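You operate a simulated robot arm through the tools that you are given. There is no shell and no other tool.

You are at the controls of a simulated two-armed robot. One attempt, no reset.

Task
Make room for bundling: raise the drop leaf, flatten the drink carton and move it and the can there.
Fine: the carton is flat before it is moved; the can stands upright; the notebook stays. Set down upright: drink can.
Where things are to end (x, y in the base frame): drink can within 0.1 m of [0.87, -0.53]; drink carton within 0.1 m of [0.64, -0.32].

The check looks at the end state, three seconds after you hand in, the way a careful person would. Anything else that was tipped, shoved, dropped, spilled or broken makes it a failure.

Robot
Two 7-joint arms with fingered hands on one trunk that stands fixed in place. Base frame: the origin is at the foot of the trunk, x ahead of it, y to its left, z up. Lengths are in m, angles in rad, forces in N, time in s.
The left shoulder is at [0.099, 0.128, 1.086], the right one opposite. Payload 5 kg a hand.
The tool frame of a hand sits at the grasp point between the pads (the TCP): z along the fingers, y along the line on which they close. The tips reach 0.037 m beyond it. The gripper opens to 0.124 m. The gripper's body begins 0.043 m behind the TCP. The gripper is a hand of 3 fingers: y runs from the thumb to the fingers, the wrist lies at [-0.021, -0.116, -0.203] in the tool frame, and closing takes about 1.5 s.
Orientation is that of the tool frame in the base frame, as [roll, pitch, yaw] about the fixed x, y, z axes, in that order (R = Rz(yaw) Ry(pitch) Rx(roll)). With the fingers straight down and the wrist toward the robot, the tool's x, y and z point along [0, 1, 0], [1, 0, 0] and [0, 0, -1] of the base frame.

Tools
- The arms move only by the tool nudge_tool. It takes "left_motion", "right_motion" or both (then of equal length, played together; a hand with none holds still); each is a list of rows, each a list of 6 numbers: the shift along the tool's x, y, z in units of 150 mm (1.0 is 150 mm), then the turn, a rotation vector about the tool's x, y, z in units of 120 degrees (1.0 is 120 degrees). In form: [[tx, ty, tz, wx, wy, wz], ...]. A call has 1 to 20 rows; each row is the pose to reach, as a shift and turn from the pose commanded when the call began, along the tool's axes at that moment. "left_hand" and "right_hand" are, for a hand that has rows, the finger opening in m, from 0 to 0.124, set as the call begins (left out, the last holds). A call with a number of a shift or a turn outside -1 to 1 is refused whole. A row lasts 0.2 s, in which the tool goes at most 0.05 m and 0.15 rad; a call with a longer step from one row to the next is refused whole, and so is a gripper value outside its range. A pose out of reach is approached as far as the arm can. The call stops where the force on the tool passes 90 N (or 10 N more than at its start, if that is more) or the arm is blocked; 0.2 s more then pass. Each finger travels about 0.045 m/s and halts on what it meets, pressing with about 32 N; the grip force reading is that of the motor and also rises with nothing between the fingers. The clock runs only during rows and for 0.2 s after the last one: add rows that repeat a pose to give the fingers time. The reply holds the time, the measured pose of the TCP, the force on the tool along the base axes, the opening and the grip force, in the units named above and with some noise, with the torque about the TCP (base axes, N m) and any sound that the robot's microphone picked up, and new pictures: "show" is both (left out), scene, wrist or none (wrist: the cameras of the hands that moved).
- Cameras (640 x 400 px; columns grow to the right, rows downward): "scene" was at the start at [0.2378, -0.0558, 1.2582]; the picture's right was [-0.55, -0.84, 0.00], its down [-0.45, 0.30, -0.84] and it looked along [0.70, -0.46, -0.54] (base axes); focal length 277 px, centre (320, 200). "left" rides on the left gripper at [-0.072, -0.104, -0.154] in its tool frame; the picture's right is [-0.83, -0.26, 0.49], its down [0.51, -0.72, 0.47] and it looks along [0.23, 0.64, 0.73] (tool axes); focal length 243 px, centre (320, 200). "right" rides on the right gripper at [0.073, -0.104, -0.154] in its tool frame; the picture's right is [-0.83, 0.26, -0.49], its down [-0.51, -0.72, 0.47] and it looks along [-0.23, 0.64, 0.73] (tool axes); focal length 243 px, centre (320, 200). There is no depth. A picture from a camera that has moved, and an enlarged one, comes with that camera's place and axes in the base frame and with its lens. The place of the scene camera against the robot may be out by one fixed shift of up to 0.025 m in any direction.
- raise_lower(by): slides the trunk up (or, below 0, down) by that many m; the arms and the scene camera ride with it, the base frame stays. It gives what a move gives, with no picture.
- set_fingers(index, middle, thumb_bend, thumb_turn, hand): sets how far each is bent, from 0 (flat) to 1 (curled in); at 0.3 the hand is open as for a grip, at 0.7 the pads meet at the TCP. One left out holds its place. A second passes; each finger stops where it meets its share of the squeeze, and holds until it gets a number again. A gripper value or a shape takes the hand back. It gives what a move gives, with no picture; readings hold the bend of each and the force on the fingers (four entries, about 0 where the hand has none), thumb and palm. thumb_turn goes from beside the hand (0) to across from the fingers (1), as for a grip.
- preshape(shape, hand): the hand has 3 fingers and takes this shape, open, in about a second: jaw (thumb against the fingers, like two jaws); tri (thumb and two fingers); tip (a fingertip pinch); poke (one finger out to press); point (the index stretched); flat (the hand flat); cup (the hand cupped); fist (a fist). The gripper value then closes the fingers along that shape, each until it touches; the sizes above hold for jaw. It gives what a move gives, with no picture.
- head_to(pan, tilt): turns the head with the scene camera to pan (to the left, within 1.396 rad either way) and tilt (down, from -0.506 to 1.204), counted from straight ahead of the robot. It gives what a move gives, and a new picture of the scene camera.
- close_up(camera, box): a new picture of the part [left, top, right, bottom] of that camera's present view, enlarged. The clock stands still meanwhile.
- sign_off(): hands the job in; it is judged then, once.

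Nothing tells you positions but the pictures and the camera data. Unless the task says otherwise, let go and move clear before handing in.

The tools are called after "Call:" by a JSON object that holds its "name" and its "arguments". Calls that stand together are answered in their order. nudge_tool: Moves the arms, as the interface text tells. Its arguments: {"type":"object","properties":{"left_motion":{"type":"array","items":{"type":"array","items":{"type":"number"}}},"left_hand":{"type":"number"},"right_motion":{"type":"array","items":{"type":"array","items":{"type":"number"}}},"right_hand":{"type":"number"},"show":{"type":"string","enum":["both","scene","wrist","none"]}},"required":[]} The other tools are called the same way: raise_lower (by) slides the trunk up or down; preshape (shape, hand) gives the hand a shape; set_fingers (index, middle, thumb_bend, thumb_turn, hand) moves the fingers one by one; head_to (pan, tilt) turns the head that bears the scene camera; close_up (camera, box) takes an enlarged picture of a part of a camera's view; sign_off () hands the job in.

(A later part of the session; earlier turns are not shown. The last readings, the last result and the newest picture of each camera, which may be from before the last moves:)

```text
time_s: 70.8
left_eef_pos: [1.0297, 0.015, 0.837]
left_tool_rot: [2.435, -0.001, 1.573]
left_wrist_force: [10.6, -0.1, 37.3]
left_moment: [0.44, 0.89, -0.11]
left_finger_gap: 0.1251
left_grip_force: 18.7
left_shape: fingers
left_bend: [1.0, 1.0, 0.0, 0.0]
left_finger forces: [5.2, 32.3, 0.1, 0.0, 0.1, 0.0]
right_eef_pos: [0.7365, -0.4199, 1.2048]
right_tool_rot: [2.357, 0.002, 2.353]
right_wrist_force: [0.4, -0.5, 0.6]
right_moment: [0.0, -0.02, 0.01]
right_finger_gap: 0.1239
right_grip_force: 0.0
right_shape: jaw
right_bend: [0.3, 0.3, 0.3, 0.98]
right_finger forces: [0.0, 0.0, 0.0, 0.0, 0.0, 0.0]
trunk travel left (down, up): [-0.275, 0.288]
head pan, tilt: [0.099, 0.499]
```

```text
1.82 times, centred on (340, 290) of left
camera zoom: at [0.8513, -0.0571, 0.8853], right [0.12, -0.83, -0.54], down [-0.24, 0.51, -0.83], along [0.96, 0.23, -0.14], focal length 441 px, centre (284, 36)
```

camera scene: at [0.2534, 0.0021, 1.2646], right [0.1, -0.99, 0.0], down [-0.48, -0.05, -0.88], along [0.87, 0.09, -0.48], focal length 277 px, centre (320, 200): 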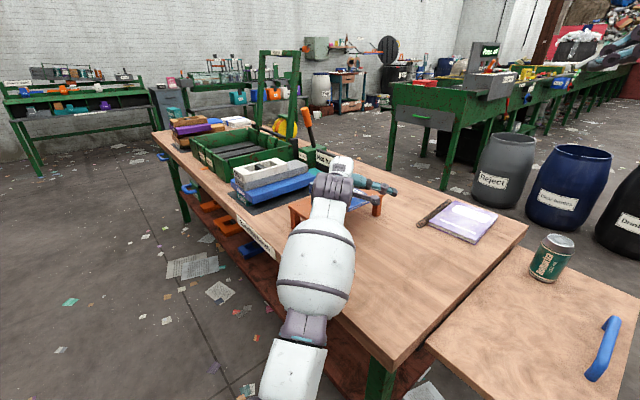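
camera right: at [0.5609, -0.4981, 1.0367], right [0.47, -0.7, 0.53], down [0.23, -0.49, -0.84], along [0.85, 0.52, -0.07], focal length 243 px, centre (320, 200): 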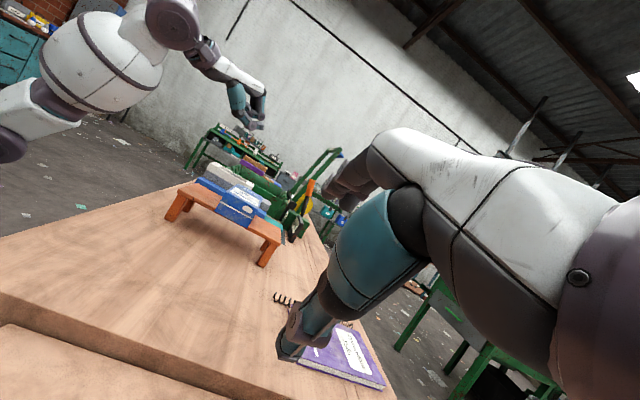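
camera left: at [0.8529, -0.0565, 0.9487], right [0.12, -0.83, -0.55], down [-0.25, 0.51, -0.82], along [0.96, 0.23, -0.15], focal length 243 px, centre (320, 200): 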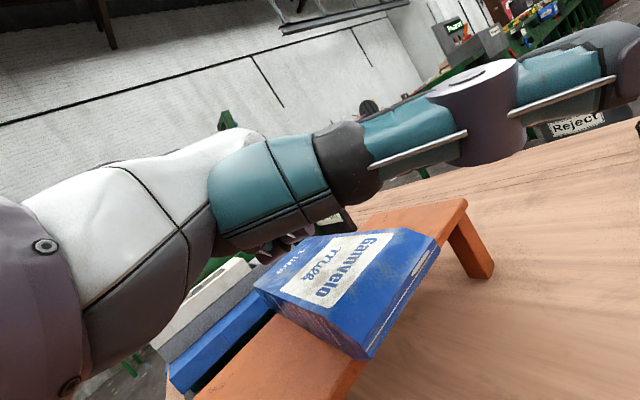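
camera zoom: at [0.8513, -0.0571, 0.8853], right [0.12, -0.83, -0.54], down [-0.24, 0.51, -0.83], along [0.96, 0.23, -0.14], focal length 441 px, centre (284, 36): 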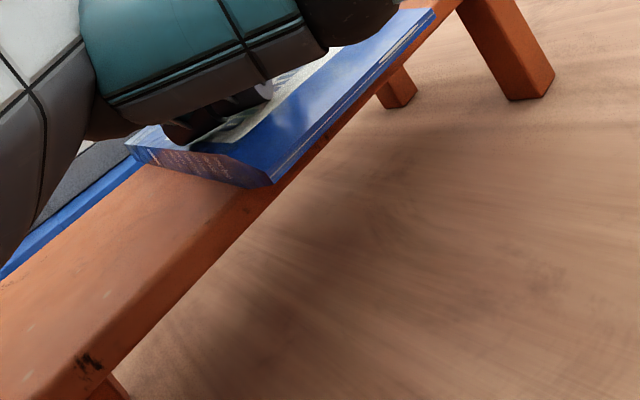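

Now there is firm resistance: 37 N with almost no travel, so the carton should be at its flat limit. I'll give it one slightly firmer press, then lift off and inspect.

Call:
{"name": "nudge_tool", "arguments": {"left_motion": [[0, -0.015, 0.018, 0, 0, 0], [0, -0.015, 0.018, 0, 0, 0]], "show": "none"}}

Call:
{"name": "nudge_tool", "arguments": {"left_motion": [[0, 0.1, -0.12, 0, 0, 0], [0, 0.21, -0.255, 0, 0, 0], [0, 0.32, -0.385, 0, 0, 0], [0, 0.43, -0.515, 0, 0, 0], [0, 0.54, -0.645, 0, 0, 0], [0, 0.64, -0.767, 0, 0, 0]], "show": "both"}}

Call:
{"name": "close_up", "arguments": {"camera": "right", "box": [150, 220, 290, 320]}}

Call:
{"name": "close_up", "arguments": {"camera": "left", "box": [240, 180, 560, 400]}}

```text
time_s: 71.5
left_eef_pos: [1.0297, 0.0148, 0.8351]
left_tool_rot: [2.432, 0.001, 1.571]
left_wrist_force: [13.7, 0.7, 46.4]
left_moment: [0.44, 1.03, -0.11]
left_finger_gap: 0.1255
left_grip_force: 23.2
left_shape: fingers
left_bend: [1.0, 1.0, 0.0, 0.0]
left_finger forces: [9.8, 36.1, 0.0, 0.0, 0.0, 0.1]
right_eef_pos: [0.7355, -0.4199, 1.2061]
right_tool_rot: [2.356, 0.004, 2.354]
right_wrist_force: [-0.1, 0.2, 0.0]
right_moment: [0.0, 0.01, -0.01]
right_finger_gap: 0.1239
right_grip_force: 0.0
right_shape: jaw
right_bend: [0.3, 0.3, 0.3, 0.98]
right_finger forces: [0.0, 0.0, 0.0, 0.0, 0.1, 0.1]
trunk travel left (down, up): [-0.275, 0.288]
head pan, tilt: [0.099, 0.499]
```

```text
time_s: 72.8
left_eef_pos: [1.0317, 0.0146, 0.9747]
left_tool_rot: [2.445, -0.001, 1.573]
left_wrist_force: [0.6, 0.3, -0.6]
left_moment: [0.0, 0.0, -0.01]
left_finger_gap: 0.1255
left_grip_force: 0.0
left_shape: fingers
left_bend: [1.0, 1.0, 0.0, 0.0]
left_finger forces: [0.0, 0.0, 0.0, 0.1, 0.0, 0.1]
right_eef_pos: [0.739, -0.4208, 1.2031]
right_tool_rot: [2.359, 0.0, 2.354]
right_wrist_force: [0.2, 0.9, 0.6]
right_moment: [-0.02, 0.01, 0.0]
right_finger_gap: 0.1239
right_grip_force: 0.1
right_shape: jaw
right_bend: [0.3, 0.3, 0.3, 0.98]
right_finger forces: [0.0, 0.0, 0.0, 0.0, 0.0, 0.1]
trunk travel left (down, up): [-0.275, 0.288]
head pan, tilt: [0.099, 0.499]
camera scene: at [0.2535, 0.002, 1.2646], right [0.1, -0.99, 0.0], down [-0.48, -0.05, -0.88], along [0.87, 0.09, -0.48], focal length 277 px, centre (320, 200)
camera left: at [0.8533, -0.0567, 1.026], right [0.12, -0.83, -0.55], down [-0.25, 0.51, -0.82], along [0.96, 0.23, -0.15], focal length 243 px, centre (320, 200)
```

scene: 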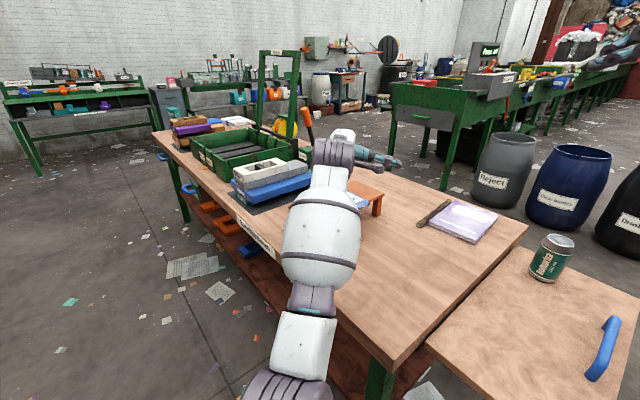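
left: 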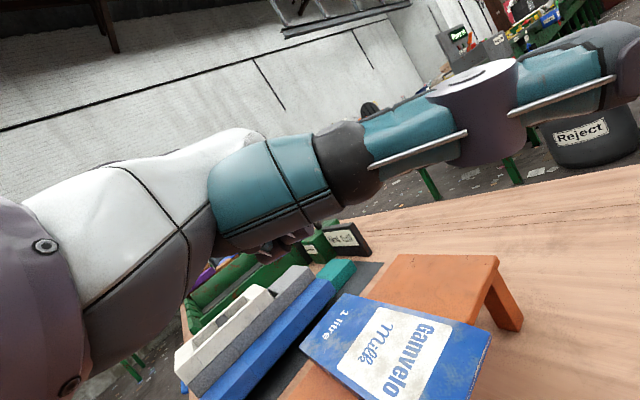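

```text
4.00 times, centred on (220, 270) of right
camera zoom: at [0.5599, -0.4985, 1.2373], right [0.47, -0.7, 0.53], down [0.23, -0.49, -0.84], along [0.85, 0.52, -0.07], focal length 970 px, centre (720, -80)
```

zoom: 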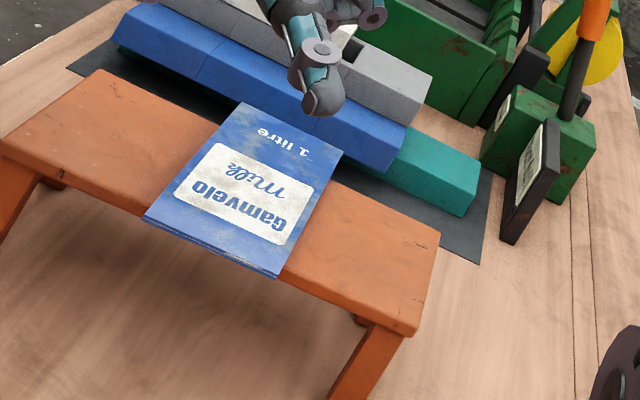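

```text
1.82 times, centred on (400, 290) of left
camera zoom: at [0.8533, -0.0567, 1.026], right [0.12, -0.83, -0.55], down [-0.25, 0.51, -0.82], along [0.96, 0.23, -0.15], focal length 441 px, centre (174, 36)
```

zoom: 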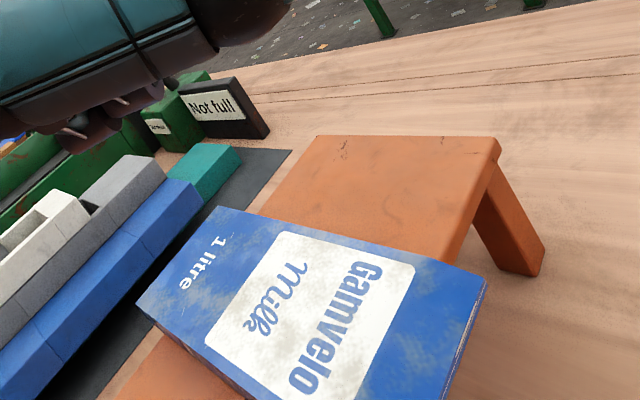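

The carton is now a thin flat sheet, about 19 × 9 cm and centred near (1.05, 0.02). Its near end overhangs the bench by only about 1 cm, too little to pinch safely. Since it's already flat, I'll press lightly with the left fist and drag it about 3–4 cm toward the near edge to gain overhang.

Call:
{"name": "nudge_tool", "arguments": {"left_motion": [[0, -0.12, 0.143, 0, 0, 0], [0, -0.24, 0.286, 0, 0, 0], [0, -0.36, 0.429, 0, 0, 0], [0, -0.48, 0.573, 0, 0, 0], [0, -0.56, 0.67, 0, 0, 0], [0, -0.598, 0.715, 0, 0, 0], [0, -0.598, 0.715, 0, 0, 0]], "show": "none"}}

```text
time_s: 74.5
left_eef_pos: [1.0325, 0.0153, 0.8384]
left_tool_rot: [2.439, 0.0, 1.573]
left_wrist_force: [3.0, -0.3, 11.8]
left_moment: [0.19, 0.29, -0.03]
left_finger_gap: 0.1251
left_grip_force: 6.1
left_shape: fingers
left_bend: [1.0, 1.0, 0.0, 0.0]
left_finger forces: [0.0, 11.9, 0.0, 0.1, 0.1, 0.0]
right_eef_pos: [0.7399, -0.4211, 1.2032]
right_tool_rot: [2.36, 0.0, 2.356]
right_wrist_force: [-0.6, -0.5, -0.3]
right_moment: [-0.02, -0.02, -0.04]
right_finger_gap: 0.1237
right_grip_force: 0.0
right_shape: jaw
right_bend: [0.3, 0.3, 0.3, 0.98]
right_finger forces: [0.0, 0.1, 0.0, 0.0, 0.1, 0.0]
trunk travel left (down, up): [-0.275, 0.288]
head pan, tilt: [0.099, 0.499]
```

The fist presses with about 12 N. Now I drag it slowly toward the near edge.

Call:
{"name": "nudge_tool", "arguments": {"left_motion": [[-0.035, -0.027, -0.022, 0, 0, 0], [-0.075, -0.057, -0.048, 0, 0, 0], [-0.12, -0.092, -0.077, 0, 0, 0], [-0.165, -0.127, -0.106, 0, 0, 0], [-0.165, -0.127, -0.106, 0, 0, 0]], "show": "none"}}

Call:
{"name": "close_up", "arguments": {"camera": "right", "box": [150, 220, 290, 320]}}

Call:
{"name": "close_up", "arguments": {"camera": "left", "box": [200, 180, 480, 400]}}

```text
time_s: 75.7
left_eef_pos: [1.0057, -0.0108, 0.8375]
left_tool_rot: [2.442, 0.0, 1.572]
left_wrist_force: [1.2, -0.2, 14.4]
left_moment: [0.25, 0.31, 0.01]
left_finger_gap: 0.1252
left_grip_force: 7.3
left_shape: fingers
left_bend: [1.0, 1.0, 0.0, 0.0]
left_finger forces: [0.1, 14.5, 0.0, 0.0, 0.0, 0.0]
right_eef_pos: [0.7387, -0.4199, 1.2037]
right_tool_rot: [2.359, 0.0, 2.356]
right_wrist_force: [0.4, 0.5, 0.3]
right_moment: [0.0, 0.0, -0.02]
right_finger_gap: 0.1236
right_grip_force: 0.2
right_shape: jaw
right_bend: [0.3, 0.3, 0.3, 0.98]
right_finger forces: [0.0, 0.1, 0.0, 0.0, 0.0, 0.1]
trunk travel left (down, up): [-0.275, 0.288]
head pan, tilt: [0.099, 0.499]
```

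```text
4.00 times, centred on (220, 270) of right
camera zoom: at [0.5582, -0.4983, 1.2382], right [0.47, -0.7, 0.53], down [0.23, -0.49, -0.84], along [0.85, 0.52, -0.07], focal length 970 px, centre (720, -80)
```

zoom: 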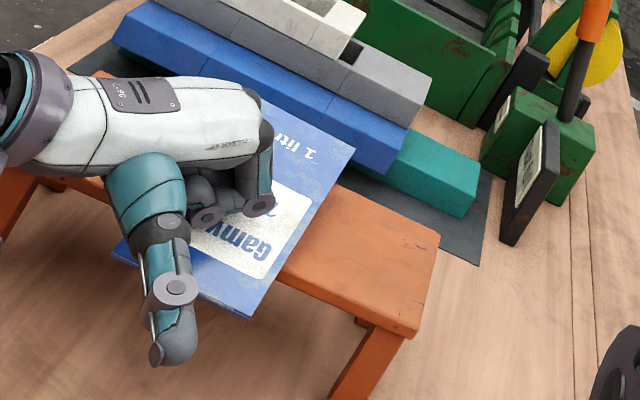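

```text
1.82 times, centred on (340, 290) of left
camera zoom: at [0.8277, -0.0819, 0.8882], right [0.12, -0.83, -0.54], down [-0.25, 0.51, -0.83], along [0.96, 0.23, -0.15], focal length 441 px, centre (284, 36)
```

zoom: 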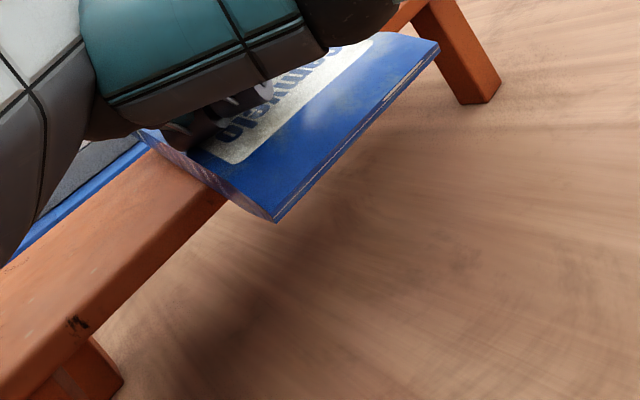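

The carton slid out and its near end now overhangs by about 4 cm, with the bench unmoved. I'll lift the fist off and retract the left arm well away.

Call:
{"name": "nudge_tool", "arguments": {"left_motion": [[0, 0.1, -0.12, 0, 0, 0], [0, 0.235, -0.281, 0, 0, 0], [0, 0.38, -0.454, 0, 0, 0], [0, 0.53, -0.634, 0, 0, 0], [0, 0.68, -0.813, 0, 0, 0]], "show": "none"}}

Call:
{"name": "nudge_tool", "arguments": {"left_motion": [[0.1, -0.12, -0.2, 0, 0, 0], [0.25, -0.27, -0.4, 0, 0, 0], [0.45, -0.42, -0.6, 0, 0, 0], [0.65, -0.57, -0.8, 0, 0, 0], [0.85, -0.7, -0.95, 0, 0, 0]], "show": "none"}}

Call:
{"name": "nudge_tool", "arguments": {"left_motion": [[0.1, -0.2, -0.1, 0, 0, 0], [0.25, -0.4, -0.2, 0, 0, 0], [0.4, -0.6, -0.25, 0, 0, 0], [0.55, -0.8, -0.3, 0, 0, 0]], "show": "both"}}

Call:
{"name": "close_up", "arguments": {"camera": "right", "box": [140, 210, 300, 330]}}

```text
time_s: 76.8
left_eef_pos: [1.0068, -0.0097, 0.9938]
left_tool_rot: [2.446, 0.0, 1.575]
left_wrist_force: [0.0, 0.3, 0.2]
left_moment: [0.0, -0.02, -0.06]
left_finger_gap: 0.1254
left_grip_force: 0.1
left_shape: fingers
left_bend: [1.0, 1.0, 0.0, 0.0]
left_finger forces: [0.0, 0.0, 0.0, 0.1, 0.1, 0.1]
right_eef_pos: [0.7404, -0.4199, 1.2032]
right_tool_rot: [2.359, 0.0, 2.354]
right_wrist_force: [-1.1, 0.2, -1.0]
right_moment: [0.01, -0.02, -0.01]
right_finger_gap: 0.1241
right_grip_force: 0.0
right_shape: jaw
right_bend: [0.3, 0.3, 0.3, 0.98]
right_finger forces: [0.1, 0.0, 0.0, 0.0, 0.0, 0.0]
trunk travel left (down, up): [-0.275, 0.288]
head pan, tilt: [0.099, 0.499]
```

```text
time_s: 78.0
left_eef_pos: [0.8348, 0.1193, 1.0359]
left_tool_rot: [2.443, -0.001, 1.573]
left_wrist_force: [0.2, 0.0, -0.3]
left_moment: [0.02, 0.0, 0.01]
left_finger_gap: 0.1253
left_grip_force: 0.0
left_shape: fingers
left_bend: [1.0, 1.0, 0.0, 0.0]
left_finger forces: [0.0, 0.0, 0.0, 0.0, 0.0, 0.0]
right_eef_pos: [0.7409, -0.4206, 1.2032]
right_tool_rot: [2.36, -0.001, 2.355]
right_wrist_force: [-0.2, 0.2, 0.2]
right_moment: [-0.02, -0.01, -0.01]
right_finger_gap: 0.1239
right_grip_force: 0.0
right_shape: jaw
right_bend: [0.3, 0.3, 0.3, 0.98]
right_finger forces: [0.0, 0.0, 0.0, 0.1, 0.0, 0.0]
trunk travel left (down, up): [-0.275, 0.288]
head pan, tilt: [0.099, 0.499]
```

```text
time_s: 79.0
left_eef_pos: [0.7117, 0.2006, 0.9939]
left_tool_rot: [2.444, 0.002, 1.572]
left_wrist_force: [0.4, -0.4, -0.8]
left_moment: [0.02, -0.04, 0.01]
left_finger_gap: 0.1252
left_grip_force: 0.1
left_shape: fingers
left_bend: [1.0, 1.0, 0.0, 0.0]
left_finger forces: [0.0, 0.1, 0.1, 0.0, 0.0, 0.1]
right_eef_pos: [0.7395, -0.4204, 1.2032]
right_tool_rot: [2.36, 0.001, 2.354]
right_wrist_force: [0.4, -0.1, -0.5]
right_moment: [-0.03, 0.02, 0.0]
right_finger_gap: 0.124
right_grip_force: 0.0
right_shape: jaw
right_bend: [0.3, 0.3, 0.3, 0.98]
right_finger forces: [0.1, 0.0, 0.0, 0.1, 0.0, 0.0]
trunk travel left (down, up): [-0.275, 0.288]
head pan, tilt: [0.099, 0.499]
camera scene: at [0.2529, 0.0029, 1.2648], right [0.1, -1.0, 0.0], down [-0.48, -0.05, -0.88], along [0.87, 0.09, -0.48], focal length 277 px, centre (320, 200)
camera left: at [0.5342, 0.1285, 1.0444], right [0.12, -0.83, -0.54], down [-0.25, 0.51, -0.83], along [0.96, 0.23, -0.15], focal length 243 px, centre (320, 200)
```

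scene: 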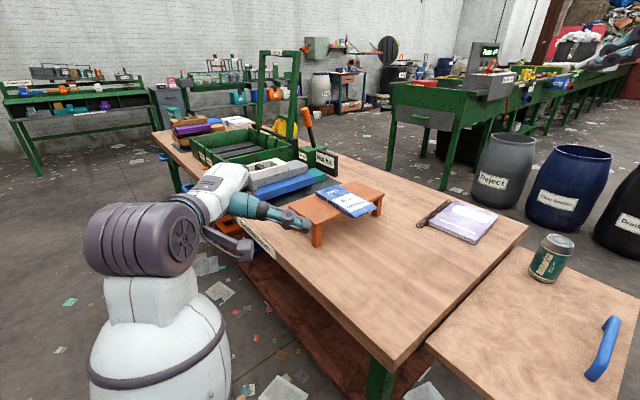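
left: 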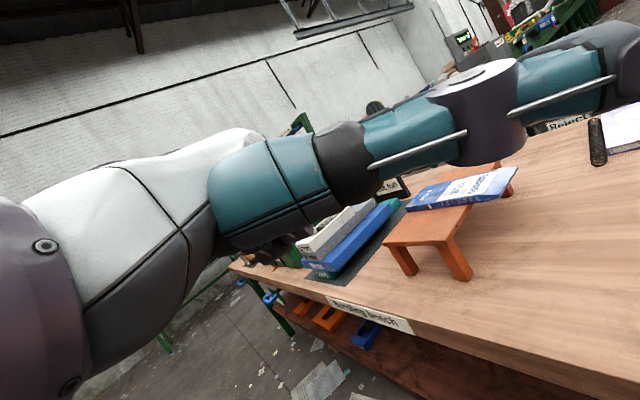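

```text
3.33 times, centred on (220, 270) of right
camera zoom: at [0.5592, -0.4975, 1.2383], right [0.47, -0.7, 0.53], down [0.23, -0.49, -0.84], along [0.85, 0.52, -0.07], focal length 809 px, centre (653, -33)
```

zoom: 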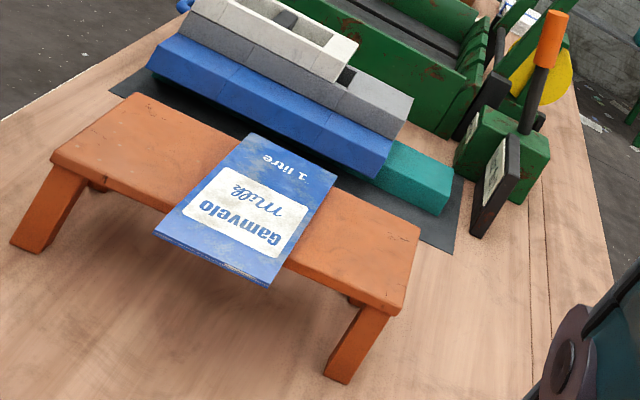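

The flat carton's near end is centred at about (0.958, -0.069) and overhangs by about 4 cm, so I can pinch it with fingers above and thumb below, hand tilted 60°. I'll bring the right hand in three moves to a pre-grasp behind and above that end.

Call:
{"name": "nudge_tool", "arguments": {"right_motion": [[0.042, 0.002, 0.184, -0.0253, 0, 0], [0.084, 0.004, 0.368, -0.0507, 0, 0], [0.126, 0.006, 0.552, -0.076, 0, 0], [0.168, 0.008, 0.736, -0.1013, 0, 0], [0.21, 0.01, 0.92, -0.1267, 0, 0]], "right_hand": 0.07, "show": "none"}}

Call:
{"name": "nudge_tool", "arguments": {"right_motion": [[0.052, -0.057, 0.223, 0, 0, 0], [0.104, -0.114, 0.446, 0, 0, 0], [0.156, -0.17, 0.669, 0, 0, 0], [0.208, -0.227, 0.892, 0, 0, 0], [0.208, -0.227, 0.892, 0, 0, 0]], "show": "both"}}

```text
time_s: 80.5
left_eef_pos: [0.7149, 0.1989, 0.9922]
left_tool_rot: [2.444, -0.001, 1.57]
left_wrist_force: [0.3, 0.4, -0.1]
left_moment: [0.03, -0.01, -0.02]
left_finger_gap: 0.1253
left_grip_force: 0.1
left_shape: fingers
left_bend: [1.0, 1.0, 0.0, 0.0]
left_finger forces: [0.0, 0.1, 0.0, 0.0, 0.0, 0.0]
right_eef_pos: [0.7783, -0.3261, 1.2346]
right_tool_rot: [2.032, 0.101, 2.343]
right_wrist_force: [-0.4, 0.6, -0.5]
right_moment: [0.04, -0.02, -0.06]
right_finger_gap: 0.0704
right_grip_force: 0.0
right_shape: jaw
right_bend: [0.74, 0.42, 0.66, 1.0]
right_finger forces: [0.0, 0.1, 0.0, 0.1, 0.1, 0.0]
right hand out of reach, approached as far as the arm can: row 4, 5
trunk travel left (down, up): [-0.275, 0.288]
head pan, tilt: [0.099, 0.499]
stopped in row 5 (right hand): the arm was blocked; the commanded pose is now the measured one
```

```text
time_s: 81.7
left_eef_pos: [0.7137, 0.1997, 0.9929]
left_tool_rot: [2.443, 0.0, 1.573]
left_wrist_force: [0.3, -0.5, 0.8]
left_moment: [0.02, -0.02, 0.03]
left_finger_gap: 0.1251
left_grip_force: 0.1
left_shape: fingers
left_bend: [1.0, 1.0, 0.0, 0.0]
left_finger forces: [0.1, 0.0, 0.1, 0.0, 0.0, 0.0]
right_eef_pos: [0.8378, -0.2324, 1.1538]
right_tool_rot: [2.043, 0.102, 2.343]
right_wrist_force: [-0.3, -0.6, -0.1]
right_moment: [-0.02, 0.02, -0.02]
right_finger_gap: 0.0703
right_grip_force: 0.0
right_shape: jaw
right_bend: [0.74, 0.42, 0.66, 1.0]
right_finger forces: [0.0, 0.1, 0.1, 0.0, 0.0, 0.1]
right hand out of reach, approached as far as the arm can: row 4, 5
trunk travel left (down, up): [-0.275, 0.288]
head pan, tilt: [0.099, 0.499]
camera scene: at [0.2528, 0.0018, 1.2648], right [0.1, -0.99, 0.0], down [-0.48, -0.05, -0.88], along [0.87, 0.09, -0.48], focal length 277 px, centre (320, 200)
camera right: at [0.6577, -0.3112, 1.1221], right [0.31, -0.78, 0.54], down [0.48, -0.36, -0.8], along [0.82, 0.51, 0.26], focal length 243 px, centre (320, 200)
```

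scene: 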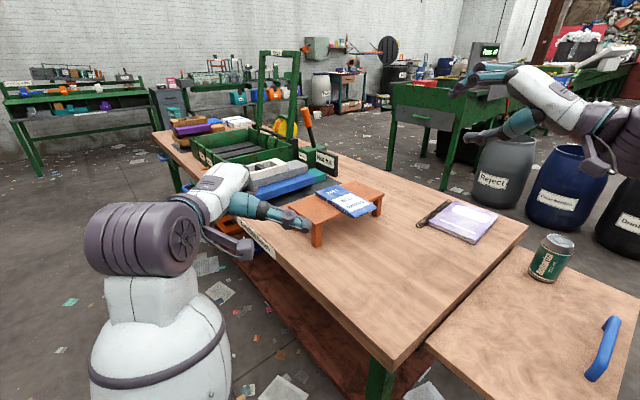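
right: 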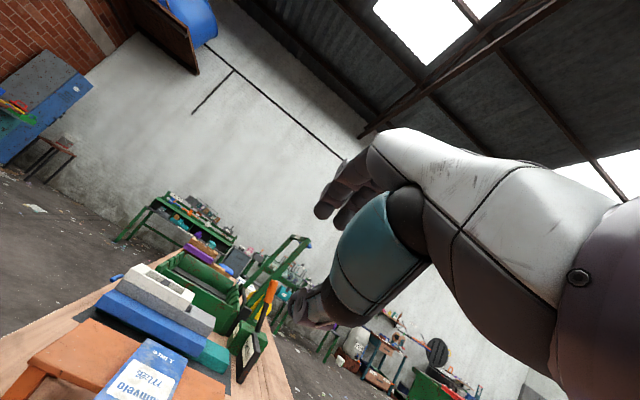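

The 60° pinch pose hits a wrist joint limit on the right arm, so I'll change the plan. I'll drag the flat carton out a bit more and grip its two long sides on the overhang, with the fingers pointing down across its 9 cm width. First I bring the right hand back to a comfortable posture, away from the bench.

Call:
{"name": "nudge_tool", "arguments": {"right_motion": [[-0.013, -0.083, -0.078, 0.0398, -0.0238, 0.0349], [-0.026, -0.167, -0.157, 0.0796, -0.0477, 0.0699], [-0.04, -0.25, -0.235, 0.1194, -0.0715, 0.1048], [-0.053, -0.333, -0.313, 0.1592, -0.0954, 0.1398], [-0.066, -0.417, -0.392, 0.199, -0.1192, 0.1747], [-0.079, -0.5, -0.47, 0.2388, -0.1431, 0.2097], [-0.093, -0.583, -0.548, 0.2786, -0.1669, 0.2446], [-0.106, -0.667, -0.627, 0.3184, -0.1908, 0.2796], [-0.119, -0.75, -0.705, 0.3582, -0.2146, 0.3145]], "right_hand": 0.124, "show": "both"}}

```text
time_s: 83.7
left_eef_pos: [0.7152, 0.2008, 0.9916]
left_tool_rot: [2.448, 0.001, 1.571]
left_wrist_force: [0.4, -0.3, -0.8]
left_moment: [-0.03, -0.03, -0.05]
left_finger_gap: 0.125
left_grip_force: 0.0
left_shape: fingers
left_bend: [1.0, 1.0, 0.0, 0.0]
left_finger forces: [0.0, 0.1, 0.0, 0.1, 0.0, 0.0]
right_eef_pos: [0.7607, -0.3678, 1.0948]
right_tool_rot: [2.69, -0.042, 1.687]
right_wrist_force: [0.6, 1.2, 0.1]
right_moment: [-0.01, 0.03, 0.04]
right_finger_gap: 0.1243
right_grip_force: 0.1
right_shape: jaw
right_bend: [0.3, 0.3, 0.3, 0.98]
right_finger forces: [0.1, 0.1, 0.0, 0.0, 0.1, 0.0]
right hand out of reach, approached as far as the arm can: row 8, 9
trunk travel left (down, up): [-0.275, 0.288]
head pan, tilt: [0.099, 0.499]
camera scene: at [0.2558, 0.0031, 1.2639], right [0.1, -1.0, 0.0], down [-0.48, -0.05, -0.88], along [0.87, 0.09, -0.48], focal length 277 px, centre (320, 200)
camera right: at [0.5927, -0.319, 1.1899], right [0.12, -0.84, 0.52], down [-0.39, -0.52, -0.76], along [0.91, -0.11, -0.39], focal length 243 px, centre (320, 200)
```

scene: 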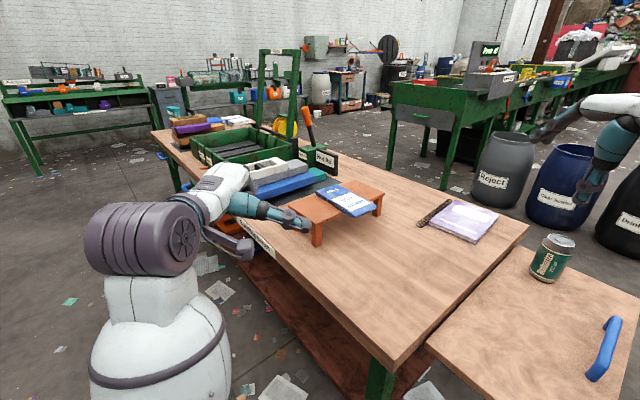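
right: 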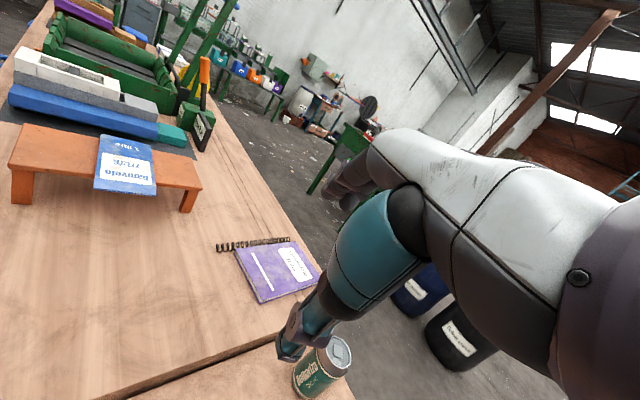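

The right arm is a bit short of the commanded orientation, so it seems near a joint limit after that excursion. I'll bring it back toward its starting region to regain a comfortable configuration.

Call:
{"name": "nudge_tool", "arguments": {"right_motion": [[-0.108, -0.172, -0.063, 0, 0, 0], [-0.216, -0.344, -0.126, 0, 0, 0], [-0.325, -0.517, -0.188, 0, 0, 0], [-0.433, -0.689, -0.251, 0, 0, 0], [-0.433, -0.689, -0.251, 0, 0, 0]], "show": "none"}}

Call:
{"name": "nudge_tool", "arguments": {"right_motion": [[-0.108, -0.172, -0.063, 0.041, 0, 0], [-0.216, -0.344, -0.126, 0.083, 0, 0], [-0.325, -0.517, -0.188, 0.125, 0, 0], [-0.433, -0.689, -0.251, 0.166, 0, 0], [-0.433, -0.689, -0.251, 0.166, 0, 0]], "show": "scene"}}

```text
time_s: 84.8
left_eef_pos: [0.7147, 0.2005, 0.9915]
left_tool_rot: [2.446, 0.0, 1.574]
left_wrist_force: [0.1, 0.6, -0.5]
left_moment: [-0.01, -0.03, -0.02]
left_finger_gap: 0.1256
left_grip_force: 0.1
left_shape: fingers
left_bend: [1.0, 1.0, 0.0, 0.0]
left_finger forces: [0.0, 0.0, 0.0, 0.0, 0.1, 0.1]
right_eef_pos: [0.6578, -0.4456, 1.0816]
right_tool_rot: [2.688, -0.043, 1.689]
right_wrist_force: [-0.1, 0.6, -0.6]
right_moment: [-0.01, 0.01, 0.0]
right_finger_gap: 0.1241
right_grip_force: 0.0
right_shape: jaw
right_bend: [0.3, 0.3, 0.3, 0.98]
right_finger forces: [0.0, 0.0, 0.0, 0.1, 0.1, 0.0]
trunk travel left (down, up): [-0.275, 0.288]
head pan, tilt: [0.099, 0.499]
```

```text
time_s: 86.0
left_eef_pos: [0.7138, 0.1993, 0.9929]
left_tool_rot: [2.444, 0.0, 1.572]
left_wrist_force: [-0.4, -0.5, -0.1]
left_moment: [-0.05, -0.02, -0.02]
left_finger_gap: 0.1253
left_grip_force: 0.1
left_shape: fingers
left_bend: [1.0, 1.0, 0.0, 0.0]
left_finger forces: [0.1, 0.0, 0.1, 0.0, 0.0, 0.1]
right_eef_pos: [0.5573, -0.5234, 1.0682]
right_tool_rot: [3.036, -0.042, 1.689]
right_wrist_force: [0.3, 0.2, -0.6]
right_moment: [-0.03, 0.03, -0.02]
right_finger_gap: 0.124
right_grip_force: 0.1
right_shape: jaw
right_bend: [0.3, 0.3, 0.3, 0.98]
right_finger forces: [0.0, 0.1, 0.0, 0.0, 0.0, 0.0]
trunk travel left (down, up): [-0.275, 0.288]
head pan, tilt: [0.099, 0.499]
camera scene: at [0.2542, 0.0026, 1.2644], right [0.1, -0.99, 0.0], down [-0.48, -0.05, -0.88], along [0.87, 0.09, -0.48], focal length 277 px, centre (320, 200)
```

scene: 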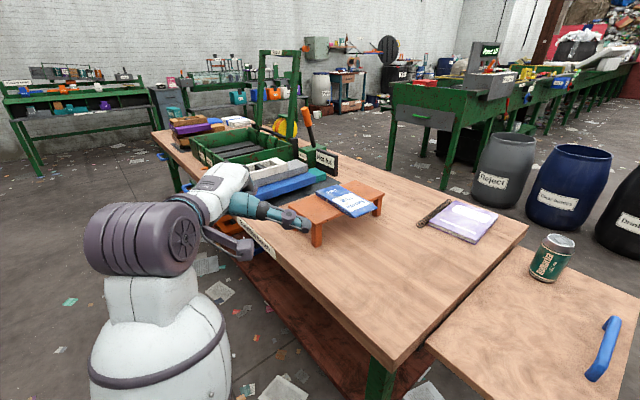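

The right arm follows normally again. Now I'll turn it into the new grasp orientation, with the closing line across the carton's width, in free space and check that it can hold it.

Call:
{"name": "nudge_tool", "arguments": {"right_motion": [[0.104, 0.1, -0.014, -0.0053, 0.0163, 0.0615], [0.209, 0.201, -0.027, -0.0107, 0.0325, 0.1231], [0.313, 0.302, -0.041, -0.016, 0.0488, 0.1846], [0.418, 0.402, -0.054, -0.0214, 0.065, 0.2462], [0.522, 0.503, -0.068, -0.0267, 0.0813, 0.3077], [0.627, 0.603, -0.081, -0.0321, 0.0975, 0.3693], [0.731, 0.704, -0.095, -0.0374, 0.1138, 0.4308], [0.731, 0.704, -0.095, -0.0374, 0.1138, 0.4308]], "show": "both"}}

```text
time_s: 87.8
left_eef_pos: [0.7132, 0.1991, 0.9925]
left_tool_rot: [2.445, 0.0, 1.572]
left_wrist_force: [0.0, -0.7, 0.7]
left_moment: [0.03, -0.02, 0.03]
left_finger_gap: 0.1251
left_grip_force: 0.0
left_shape: fingers
left_bend: [1.0, 1.0, 0.0, 0.0]
left_finger forces: [0.0, 0.1, 0.0, 0.0, 0.0, 0.0]
right_eef_pos: [0.6475, -0.403, 1.098]
right_tool_rot: [-3.141, -0.35, 0.784]
right_wrist_force: [0.7, -0.1, 0.1]
right_moment: [-0.03, 0.0, 0.0]
right_finger_gap: 0.124
right_grip_force: 0.0
right_shape: jaw
right_bend: [0.3, 0.3, 0.3, 0.98]
right_finger forces: [0.1, 0.1, 0.1, 0.0, 0.0, 0.0]
trunk travel left (down, up): [-0.275, 0.288]
head pan, tilt: [0.099, 0.499]
camera scene: at [0.253, 0.0016, 1.2647], right [0.1, -0.99, 0.0], down [-0.48, -0.05, -0.88], along [0.87, 0.09, -0.48], focal length 277 px, centre (320, 200)
camera right: at [0.5838, -0.3191, 1.2665], right [-0.49, -0.85, 0.18], down [-0.73, 0.29, -0.62], along [0.48, -0.43, -0.77], focal length 243 px, centre (320, 200)
```

scene: 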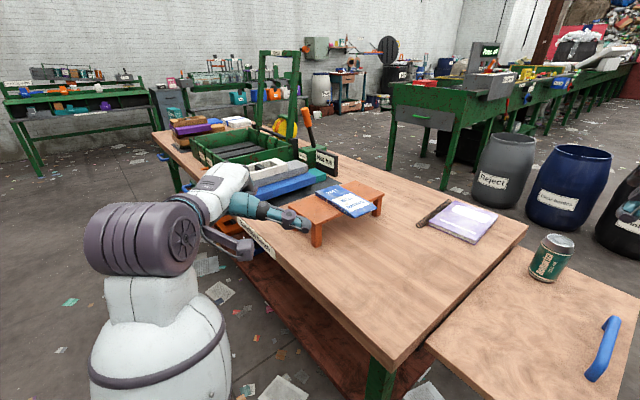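
right: 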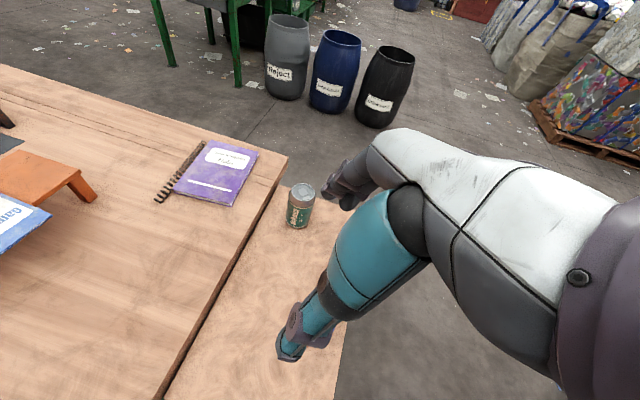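

The new orientation works. Now the left fist returns over the carton for one more short drag.

Call:
{"name": "nudge_tool", "arguments": {"left_motion": [[-0.133, 0.181, 0.087, 0, 0, 0], [-0.267, 0.362, 0.174, 0, 0, 0], [-0.4, 0.543, 0.261, 0, 0, 0], [-0.533, 0.724, 0.348, 0, 0, 0], [-0.667, 0.905, 0.435, 0, 0, 0]], "show": "none"}}

Call:
{"name": "nudge_tool", "arguments": {"left_motion": [[-0.117, 0.12, 0.17, 0, 0, 0], [-0.235, 0.24, 0.36, 0, 0, 0], [-0.352, 0.33, 0.565, 0, 0, 0], [-0.47, 0.41, 0.77, 0, 0, 0], [-0.587, 0.489, 0.974, 0, 0, 0]], "show": "none"}}

Call:
{"name": "nudge_tool", "arguments": {"left_motion": [[-0.005, -0.05, 0.18, 0, 0, 0], [-0.01, -0.18, 0.34, 0, 0, 0], [-0.01, -0.3, 0.5, 0, 0, 0], [-0.01, -0.4, 0.65, 0, 0, 0], [-0.01, -0.45, 0.715, 0, 0, 0], [-0.01, -0.468, 0.736, 0, 0, 0], [-0.01, -0.468, 0.736, 0, 0, 0]], "show": "both"}}

```text
time_s: 89.0
left_eef_pos: [0.8613, 0.0993, 1.0283]
left_tool_rot: [2.445, 0.0, 1.571]
left_wrist_force: [-0.2, -0.9, 0.7]
left_moment: [0.04, 0.04, 0.0]
left_finger_gap: 0.1254
left_grip_force: 0.0
left_shape: fingers
left_bend: [1.0, 1.0, 0.0, 0.0]
left_finger forces: [0.0, 0.0, 0.0, 0.0, 0.0, 0.1]
right_eef_pos: [0.6474, -0.4038, 1.0959]
right_tool_rot: [-3.138, -0.347, 0.784]
right_wrist_force: [-0.4, -0.6, -0.2]
right_moment: [0.05, 0.0, -0.02]
right_finger_gap: 0.124
right_grip_force: 0.0
right_shape: jaw
right_bend: [0.3, 0.3, 0.3, 0.98]
right_finger forces: [0.0, 0.1, 0.0, 0.0, 0.0, 0.0]
trunk travel left (down, up): [-0.275, 0.288]
head pan, tilt: [0.099, 0.499]
```

```text
time_s: 90.2
left_eef_pos: [1.0103, 0.0119, 0.9645]
left_tool_rot: [2.445, 0.001, 1.571]
left_wrist_force: [-0.1, 0.5, 0.5]
left_moment: [0.0, -0.01, 0.03]
left_finger_gap: 0.1252
left_grip_force: 0.1
left_shape: fingers
left_bend: [1.0, 1.0, 0.0, 0.0]
left_finger forces: [0.0, 0.0, 0.0, 0.0, 0.0, 0.0]
right_eef_pos: [0.6483, -0.4039, 1.0978]
right_tool_rot: [-3.141, -0.349, 0.784]
right_wrist_force: [-0.6, -0.1, -0.9]
right_moment: [-0.02, 0.0, 0.01]
right_finger_gap: 0.1239
right_grip_force: 0.0
right_shape: jaw
right_bend: [0.3, 0.3, 0.3, 0.98]
right_finger forces: [0.1, 0.0, 0.0, 0.0, 0.1, 0.1]
trunk travel left (down, up): [-0.275, 0.288]
head pan, tilt: [0.099, 0.499]
```

```text
time_s: 91.8
left_eef_pos: [1.0269, 0.0108, 0.8387]
left_tool_rot: [2.439, 0.0, 1.572]
left_wrist_force: [3.4, -0.2, 11.0]
left_moment: [0.16, 0.25, -0.07]
left_finger_gap: 0.1253
left_grip_force: 5.3
left_shape: fingers
left_bend: [1.0, 1.0, 0.0, 0.0]
left_finger forces: [0.1, 11.5, 0.0, 0.0, 0.0, 0.1]
right_eef_pos: [0.6477, -0.4037, 1.0995]
right_tool_rot: [-3.141, -0.351, 0.785]
right_wrist_force: [0.2, -0.2, -0.8]
right_moment: [-0.02, -0.01, -0.02]
right_finger_gap: 0.1239
right_grip_force: 0.1
right_shape: jaw
right_bend: [0.3, 0.3, 0.3, 0.98]
right_finger forces: [0.0, 0.0, 0.0, 0.0, 0.1, 0.0]
trunk travel left (down, up): [-0.275, 0.288]
head pan, tilt: [0.099, 0.499]
camera scene: at [0.2525, 0.0021, 1.2649], right [0.1, -0.99, 0.0], down [-0.48, -0.05, -0.88], along [0.87, 0.09, -0.48], focal length 277 px, centre (320, 200)
camera left: at [0.8477, -0.0611, 0.8886], right [0.12, -0.83, -0.55], down [-0.25, 0.51, -0.83], along [0.96, 0.23, -0.15], focal length 243 px, centre (320, 200)
```

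scene: 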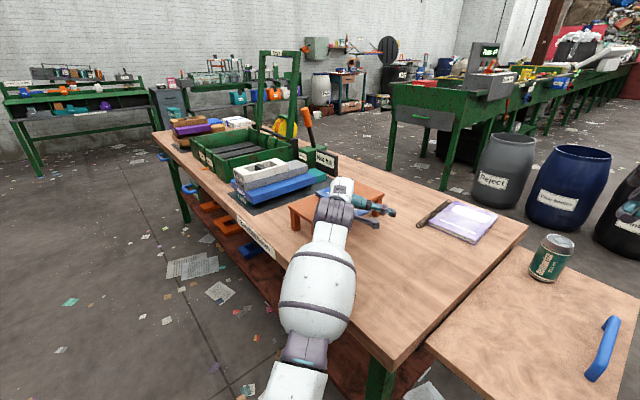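
left: 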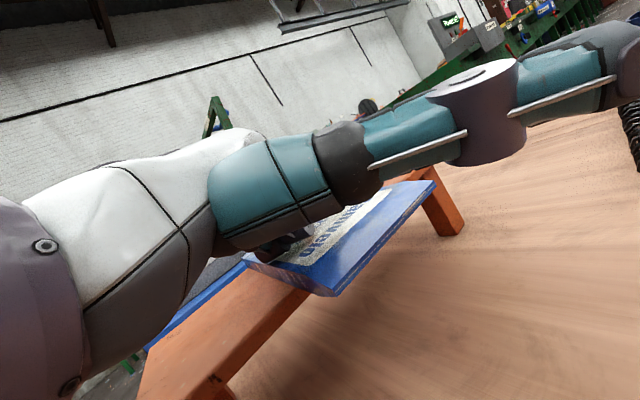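

Fist is pressing with 11 N. I'll drag about 3 cm more toward the near edge and then lift off.

Call:
{"name": "nudge_tool", "arguments": {"left_motion": [[-0.03, -0.023, -0.019, 0, 0, 0], [-0.065, -0.05, -0.042, 0, 0, 0], [-0.105, -0.081, -0.068, 0, 0, 0], [-0.141, -0.109, -0.091, 0, 0, 0], [-0.141, -0.109, -0.091, 0, 0, 0]], "show": "none"}}

Call:
{"name": "nudge_tool", "arguments": {"left_motion": [[0, 0.1, -0.12, 0, 0, 0], [0, 0.235, -0.281, 0, 0, 0], [0, 0.38, -0.454, 0, 0, 0], [0, 0.53, -0.634, 0, 0, 0], [0, 0.68, -0.813, 0, 0, 0]], "show": "wrist"}}

Call:
{"name": "close_up", "arguments": {"camera": "left", "box": [240, 160, 560, 400]}}

```text
time_s: 93.0
left_eef_pos: [1.0034, -0.0127, 0.8366]
left_tool_rot: [2.443, 0.001, 1.57]
left_wrist_force: [0.6, -3.4, 13.2]
left_moment: [0.25, 0.25, 0.05]
left_finger_gap: 0.1252
left_grip_force: 6.7
left_shape: fingers
left_bend: [1.0, 1.0, 0.0, 0.0]
left_finger forces: [0.1, 13.7, 0.0, 0.0, 0.1, 0.0]
right_eef_pos: [0.6455, -0.4044, 1.098]
right_tool_rot: [-3.141, -0.351, 0.787]
right_wrist_force: [0.3, 0.1, -0.5]
right_moment: [0.0, -0.01, 0.03]
right_finger_gap: 0.1241
right_grip_force: 0.0
right_shape: jaw
right_bend: [0.3, 0.3, 0.3, 0.98]
right_finger forces: [0.0, 0.1, 0.1, 0.0, 0.0, 0.1]
trunk travel left (down, up): [-0.275, 0.288]
head pan, tilt: [0.099, 0.499]
```

```text
time_s: 94.2
left_eef_pos: [1.0043, -0.0108, 0.9945]
left_tool_rot: [2.447, 0.0, 1.57]
left_wrist_force: [0.5, -0.4, -0.9]
left_moment: [-0.01, -0.05, 0.0]
left_finger_gap: 0.1256
left_grip_force: 0.1
left_shape: fingers
left_bend: [1.0, 1.0, 0.0, 0.0]
left_finger forces: [0.0, 0.1, 0.0, 0.0, 0.0, 0.1]
right_eef_pos: [0.6457, -0.4039, 1.0973]
right_tool_rot: [3.14, -0.352, 0.785]
right_wrist_force: [0.1, 0.4, 0.0]
right_moment: [0.01, 0.02, 0.0]
right_finger_gap: 0.1241
right_grip_force: 0.0
right_shape: jaw
right_bend: [0.3, 0.3, 0.3, 0.98]
right_finger forces: [0.0, 0.1, 0.0, 0.0, 0.0, 0.0]
trunk travel left (down, up): [-0.275, 0.288]
head pan, tilt: [0.099, 0.499]
camera left: at [0.827, -0.0828, 1.0454], right [0.12, -0.83, -0.55], down [-0.25, 0.51, -0.82], along [0.96, 0.23, -0.15], focal length 243 px, centre (320, 200)
```

left: 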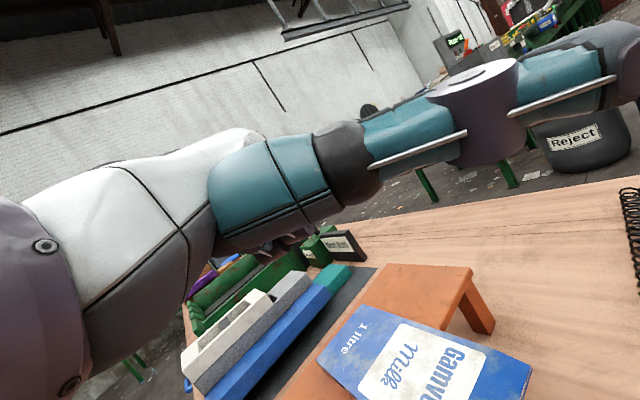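

```text
1.67 times, centred on (400, 280) of left
camera zoom: at [0.827, -0.0828, 1.0454], right [0.12, -0.83, -0.55], down [-0.25, 0.51, -0.82], along [0.96, 0.23, -0.15], focal length 404 px, centre (187, 67)
```

zoom: 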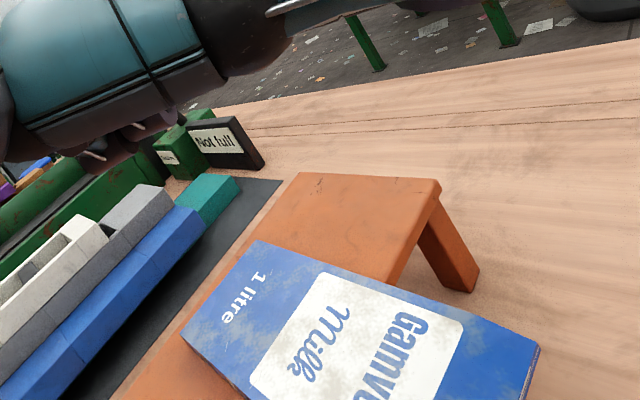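

The carton slid out further. I'll retract the left arm again and look at the result.

Call:
{"name": "nudge_tool", "arguments": {"left_motion": [[0.1, -0.12, -0.2, 0, 0, 0], [0.25, -0.27, -0.4, 0, 0, 0], [0.45, -0.42, -0.6, 0, 0, 0], [0.65, -0.57, -0.8, 0, 0, 0], [0.85, -0.7, -0.95, 0, 0, 0]], "show": "none"}}

Call:
{"name": "nudge_tool", "arguments": {"left_motion": [[0.13, -0.15, -0.15, 0, 0, 0], [0.3, -0.3, -0.3, 0, 0, 0], [0.5, -0.45, -0.45, 0, 0, 0], [0.7, -0.55, -0.6, 0, 0, 0]], "show": "both"}}

Call:
{"name": "close_up", "arguments": {"camera": "scene", "box": [260, 150, 420, 260]}}

Call:
{"name": "close_up", "arguments": {"camera": "left", "box": [360, 140, 560, 290]}}

```text
time_s: 95.5
left_eef_pos: [0.8327, 0.1174, 1.0371]
left_tool_rot: [2.445, 0.001, 1.572]
left_wrist_force: [0.3, 0.1, -0.3]
left_moment: [0.01, -0.01, -0.02]
left_finger_gap: 0.1253
left_grip_force: 0.1
left_shape: fingers
left_bend: [1.0, 1.0, 0.0, 0.0]
left_finger forces: [0.0, 0.0, 0.0, 0.0, 0.0, 0.0]
right_eef_pos: [0.6474, -0.4015, 1.0972]
right_tool_rot: [3.14, -0.348, 0.785]
right_wrist_force: [0.0, -0.8, 0.3]
right_moment: [-0.02, -0.01, 0.01]
right_finger_gap: 0.1242
right_grip_force: 0.1
right_shape: jaw
right_bend: [0.3, 0.3, 0.3, 0.98]
right_finger forces: [0.0, 0.1, 0.0, 0.0, 0.0, 0.0]
trunk travel left (down, up): [-0.275, 0.288]
head pan, tilt: [0.099, 0.499]
```

```text
time_s: 96.5
left_eef_pos: [0.7114, 0.2228, 1.0525]
left_tool_rot: [2.442, 0.001, 1.572]
left_wrist_force: [-1.4, 0.3, -0.2]
left_moment: [-0.04, -0.01, -0.03]
left_finger_gap: 0.1255
left_grip_force: 0.1
left_shape: fingers
left_bend: [1.0, 1.0, 0.0, 0.0]
left_finger forces: [0.0, 0.0, 0.0, 0.1, 0.0, 0.0]
right_eef_pos: [0.6473, -0.4011, 1.099]
right_tool_rot: [3.141, -0.349, 0.785]
right_wrist_force: [-1.0, 0.2, 0.1]
right_moment: [-0.04, 0.02, -0.01]
right_finger_gap: 0.1239
right_grip_force: 0.1
right_shape: jaw
right_bend: [0.3, 0.3, 0.3, 0.98]
right_finger forces: [0.1, 0.1, 0.0, 0.1, 0.0, 0.0]
trunk travel left (down, up): [-0.275, 0.288]
head pan, tilt: [0.099, 0.499]
camera scene: at [0.2531, 0.0031, 1.2647], right [0.1, -1.0, 0.0], down [-0.48, -0.05, -0.88], along [0.87, 0.09, -0.48], focal length 277 px, centre (320, 200)
camera left: at [0.533, 0.1512, 1.1028], right [0.12, -0.83, -0.54], down [-0.25, 0.51, -0.83], along [0.96, 0.23, -0.15], focal length 243 px, centre (320, 200)
```

scene: 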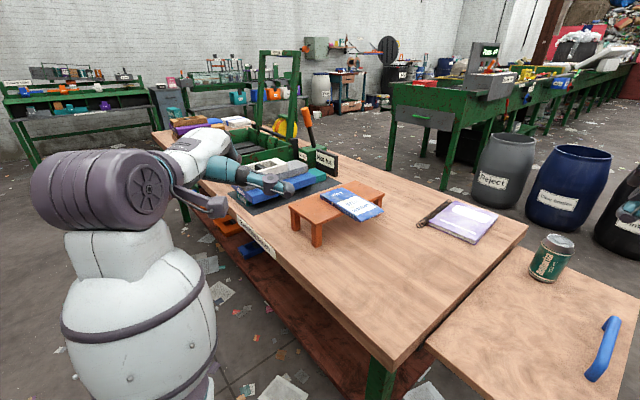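
left: 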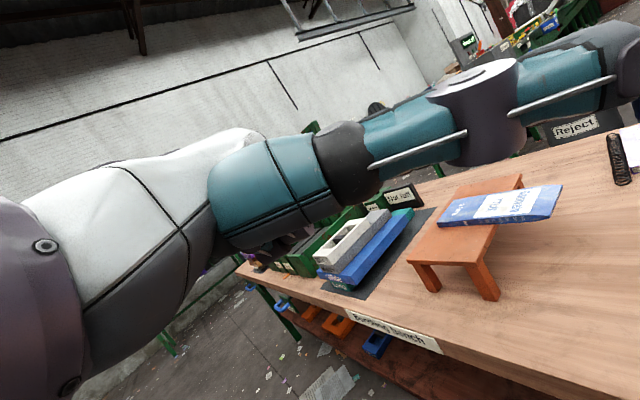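

```text
3.64 times, centred on (340, 205) of scene
camera zoom: at [0.2531, 0.0031, 1.2647], right [0.1, -1.0, 0.0], down [-0.48, -0.05, -0.88], along [0.87, 0.09, -0.48], focal length 1009 px, centre (247, 182)
```

zoom: 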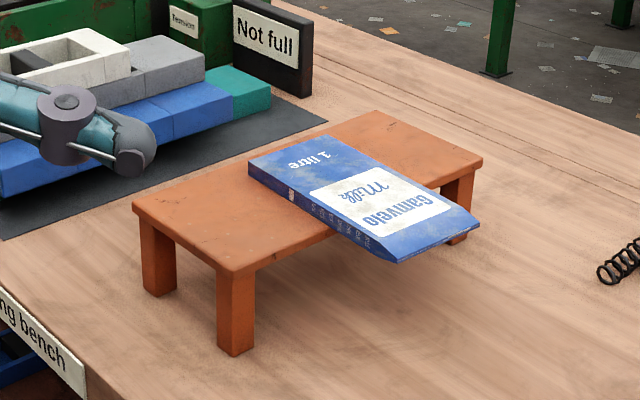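

```text
2.67 times, centred on (460, 215) of left
camera zoom: at [0.533, 0.1512, 1.1028], right [0.12, -0.83, -0.54], down [-0.25, 0.51, -0.83], along [0.96, 0.23, -0.15], focal length 647 px, centre (-53, 160)
```

zoom: 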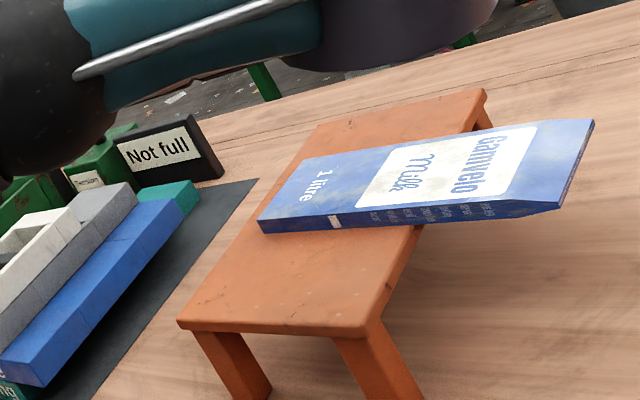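

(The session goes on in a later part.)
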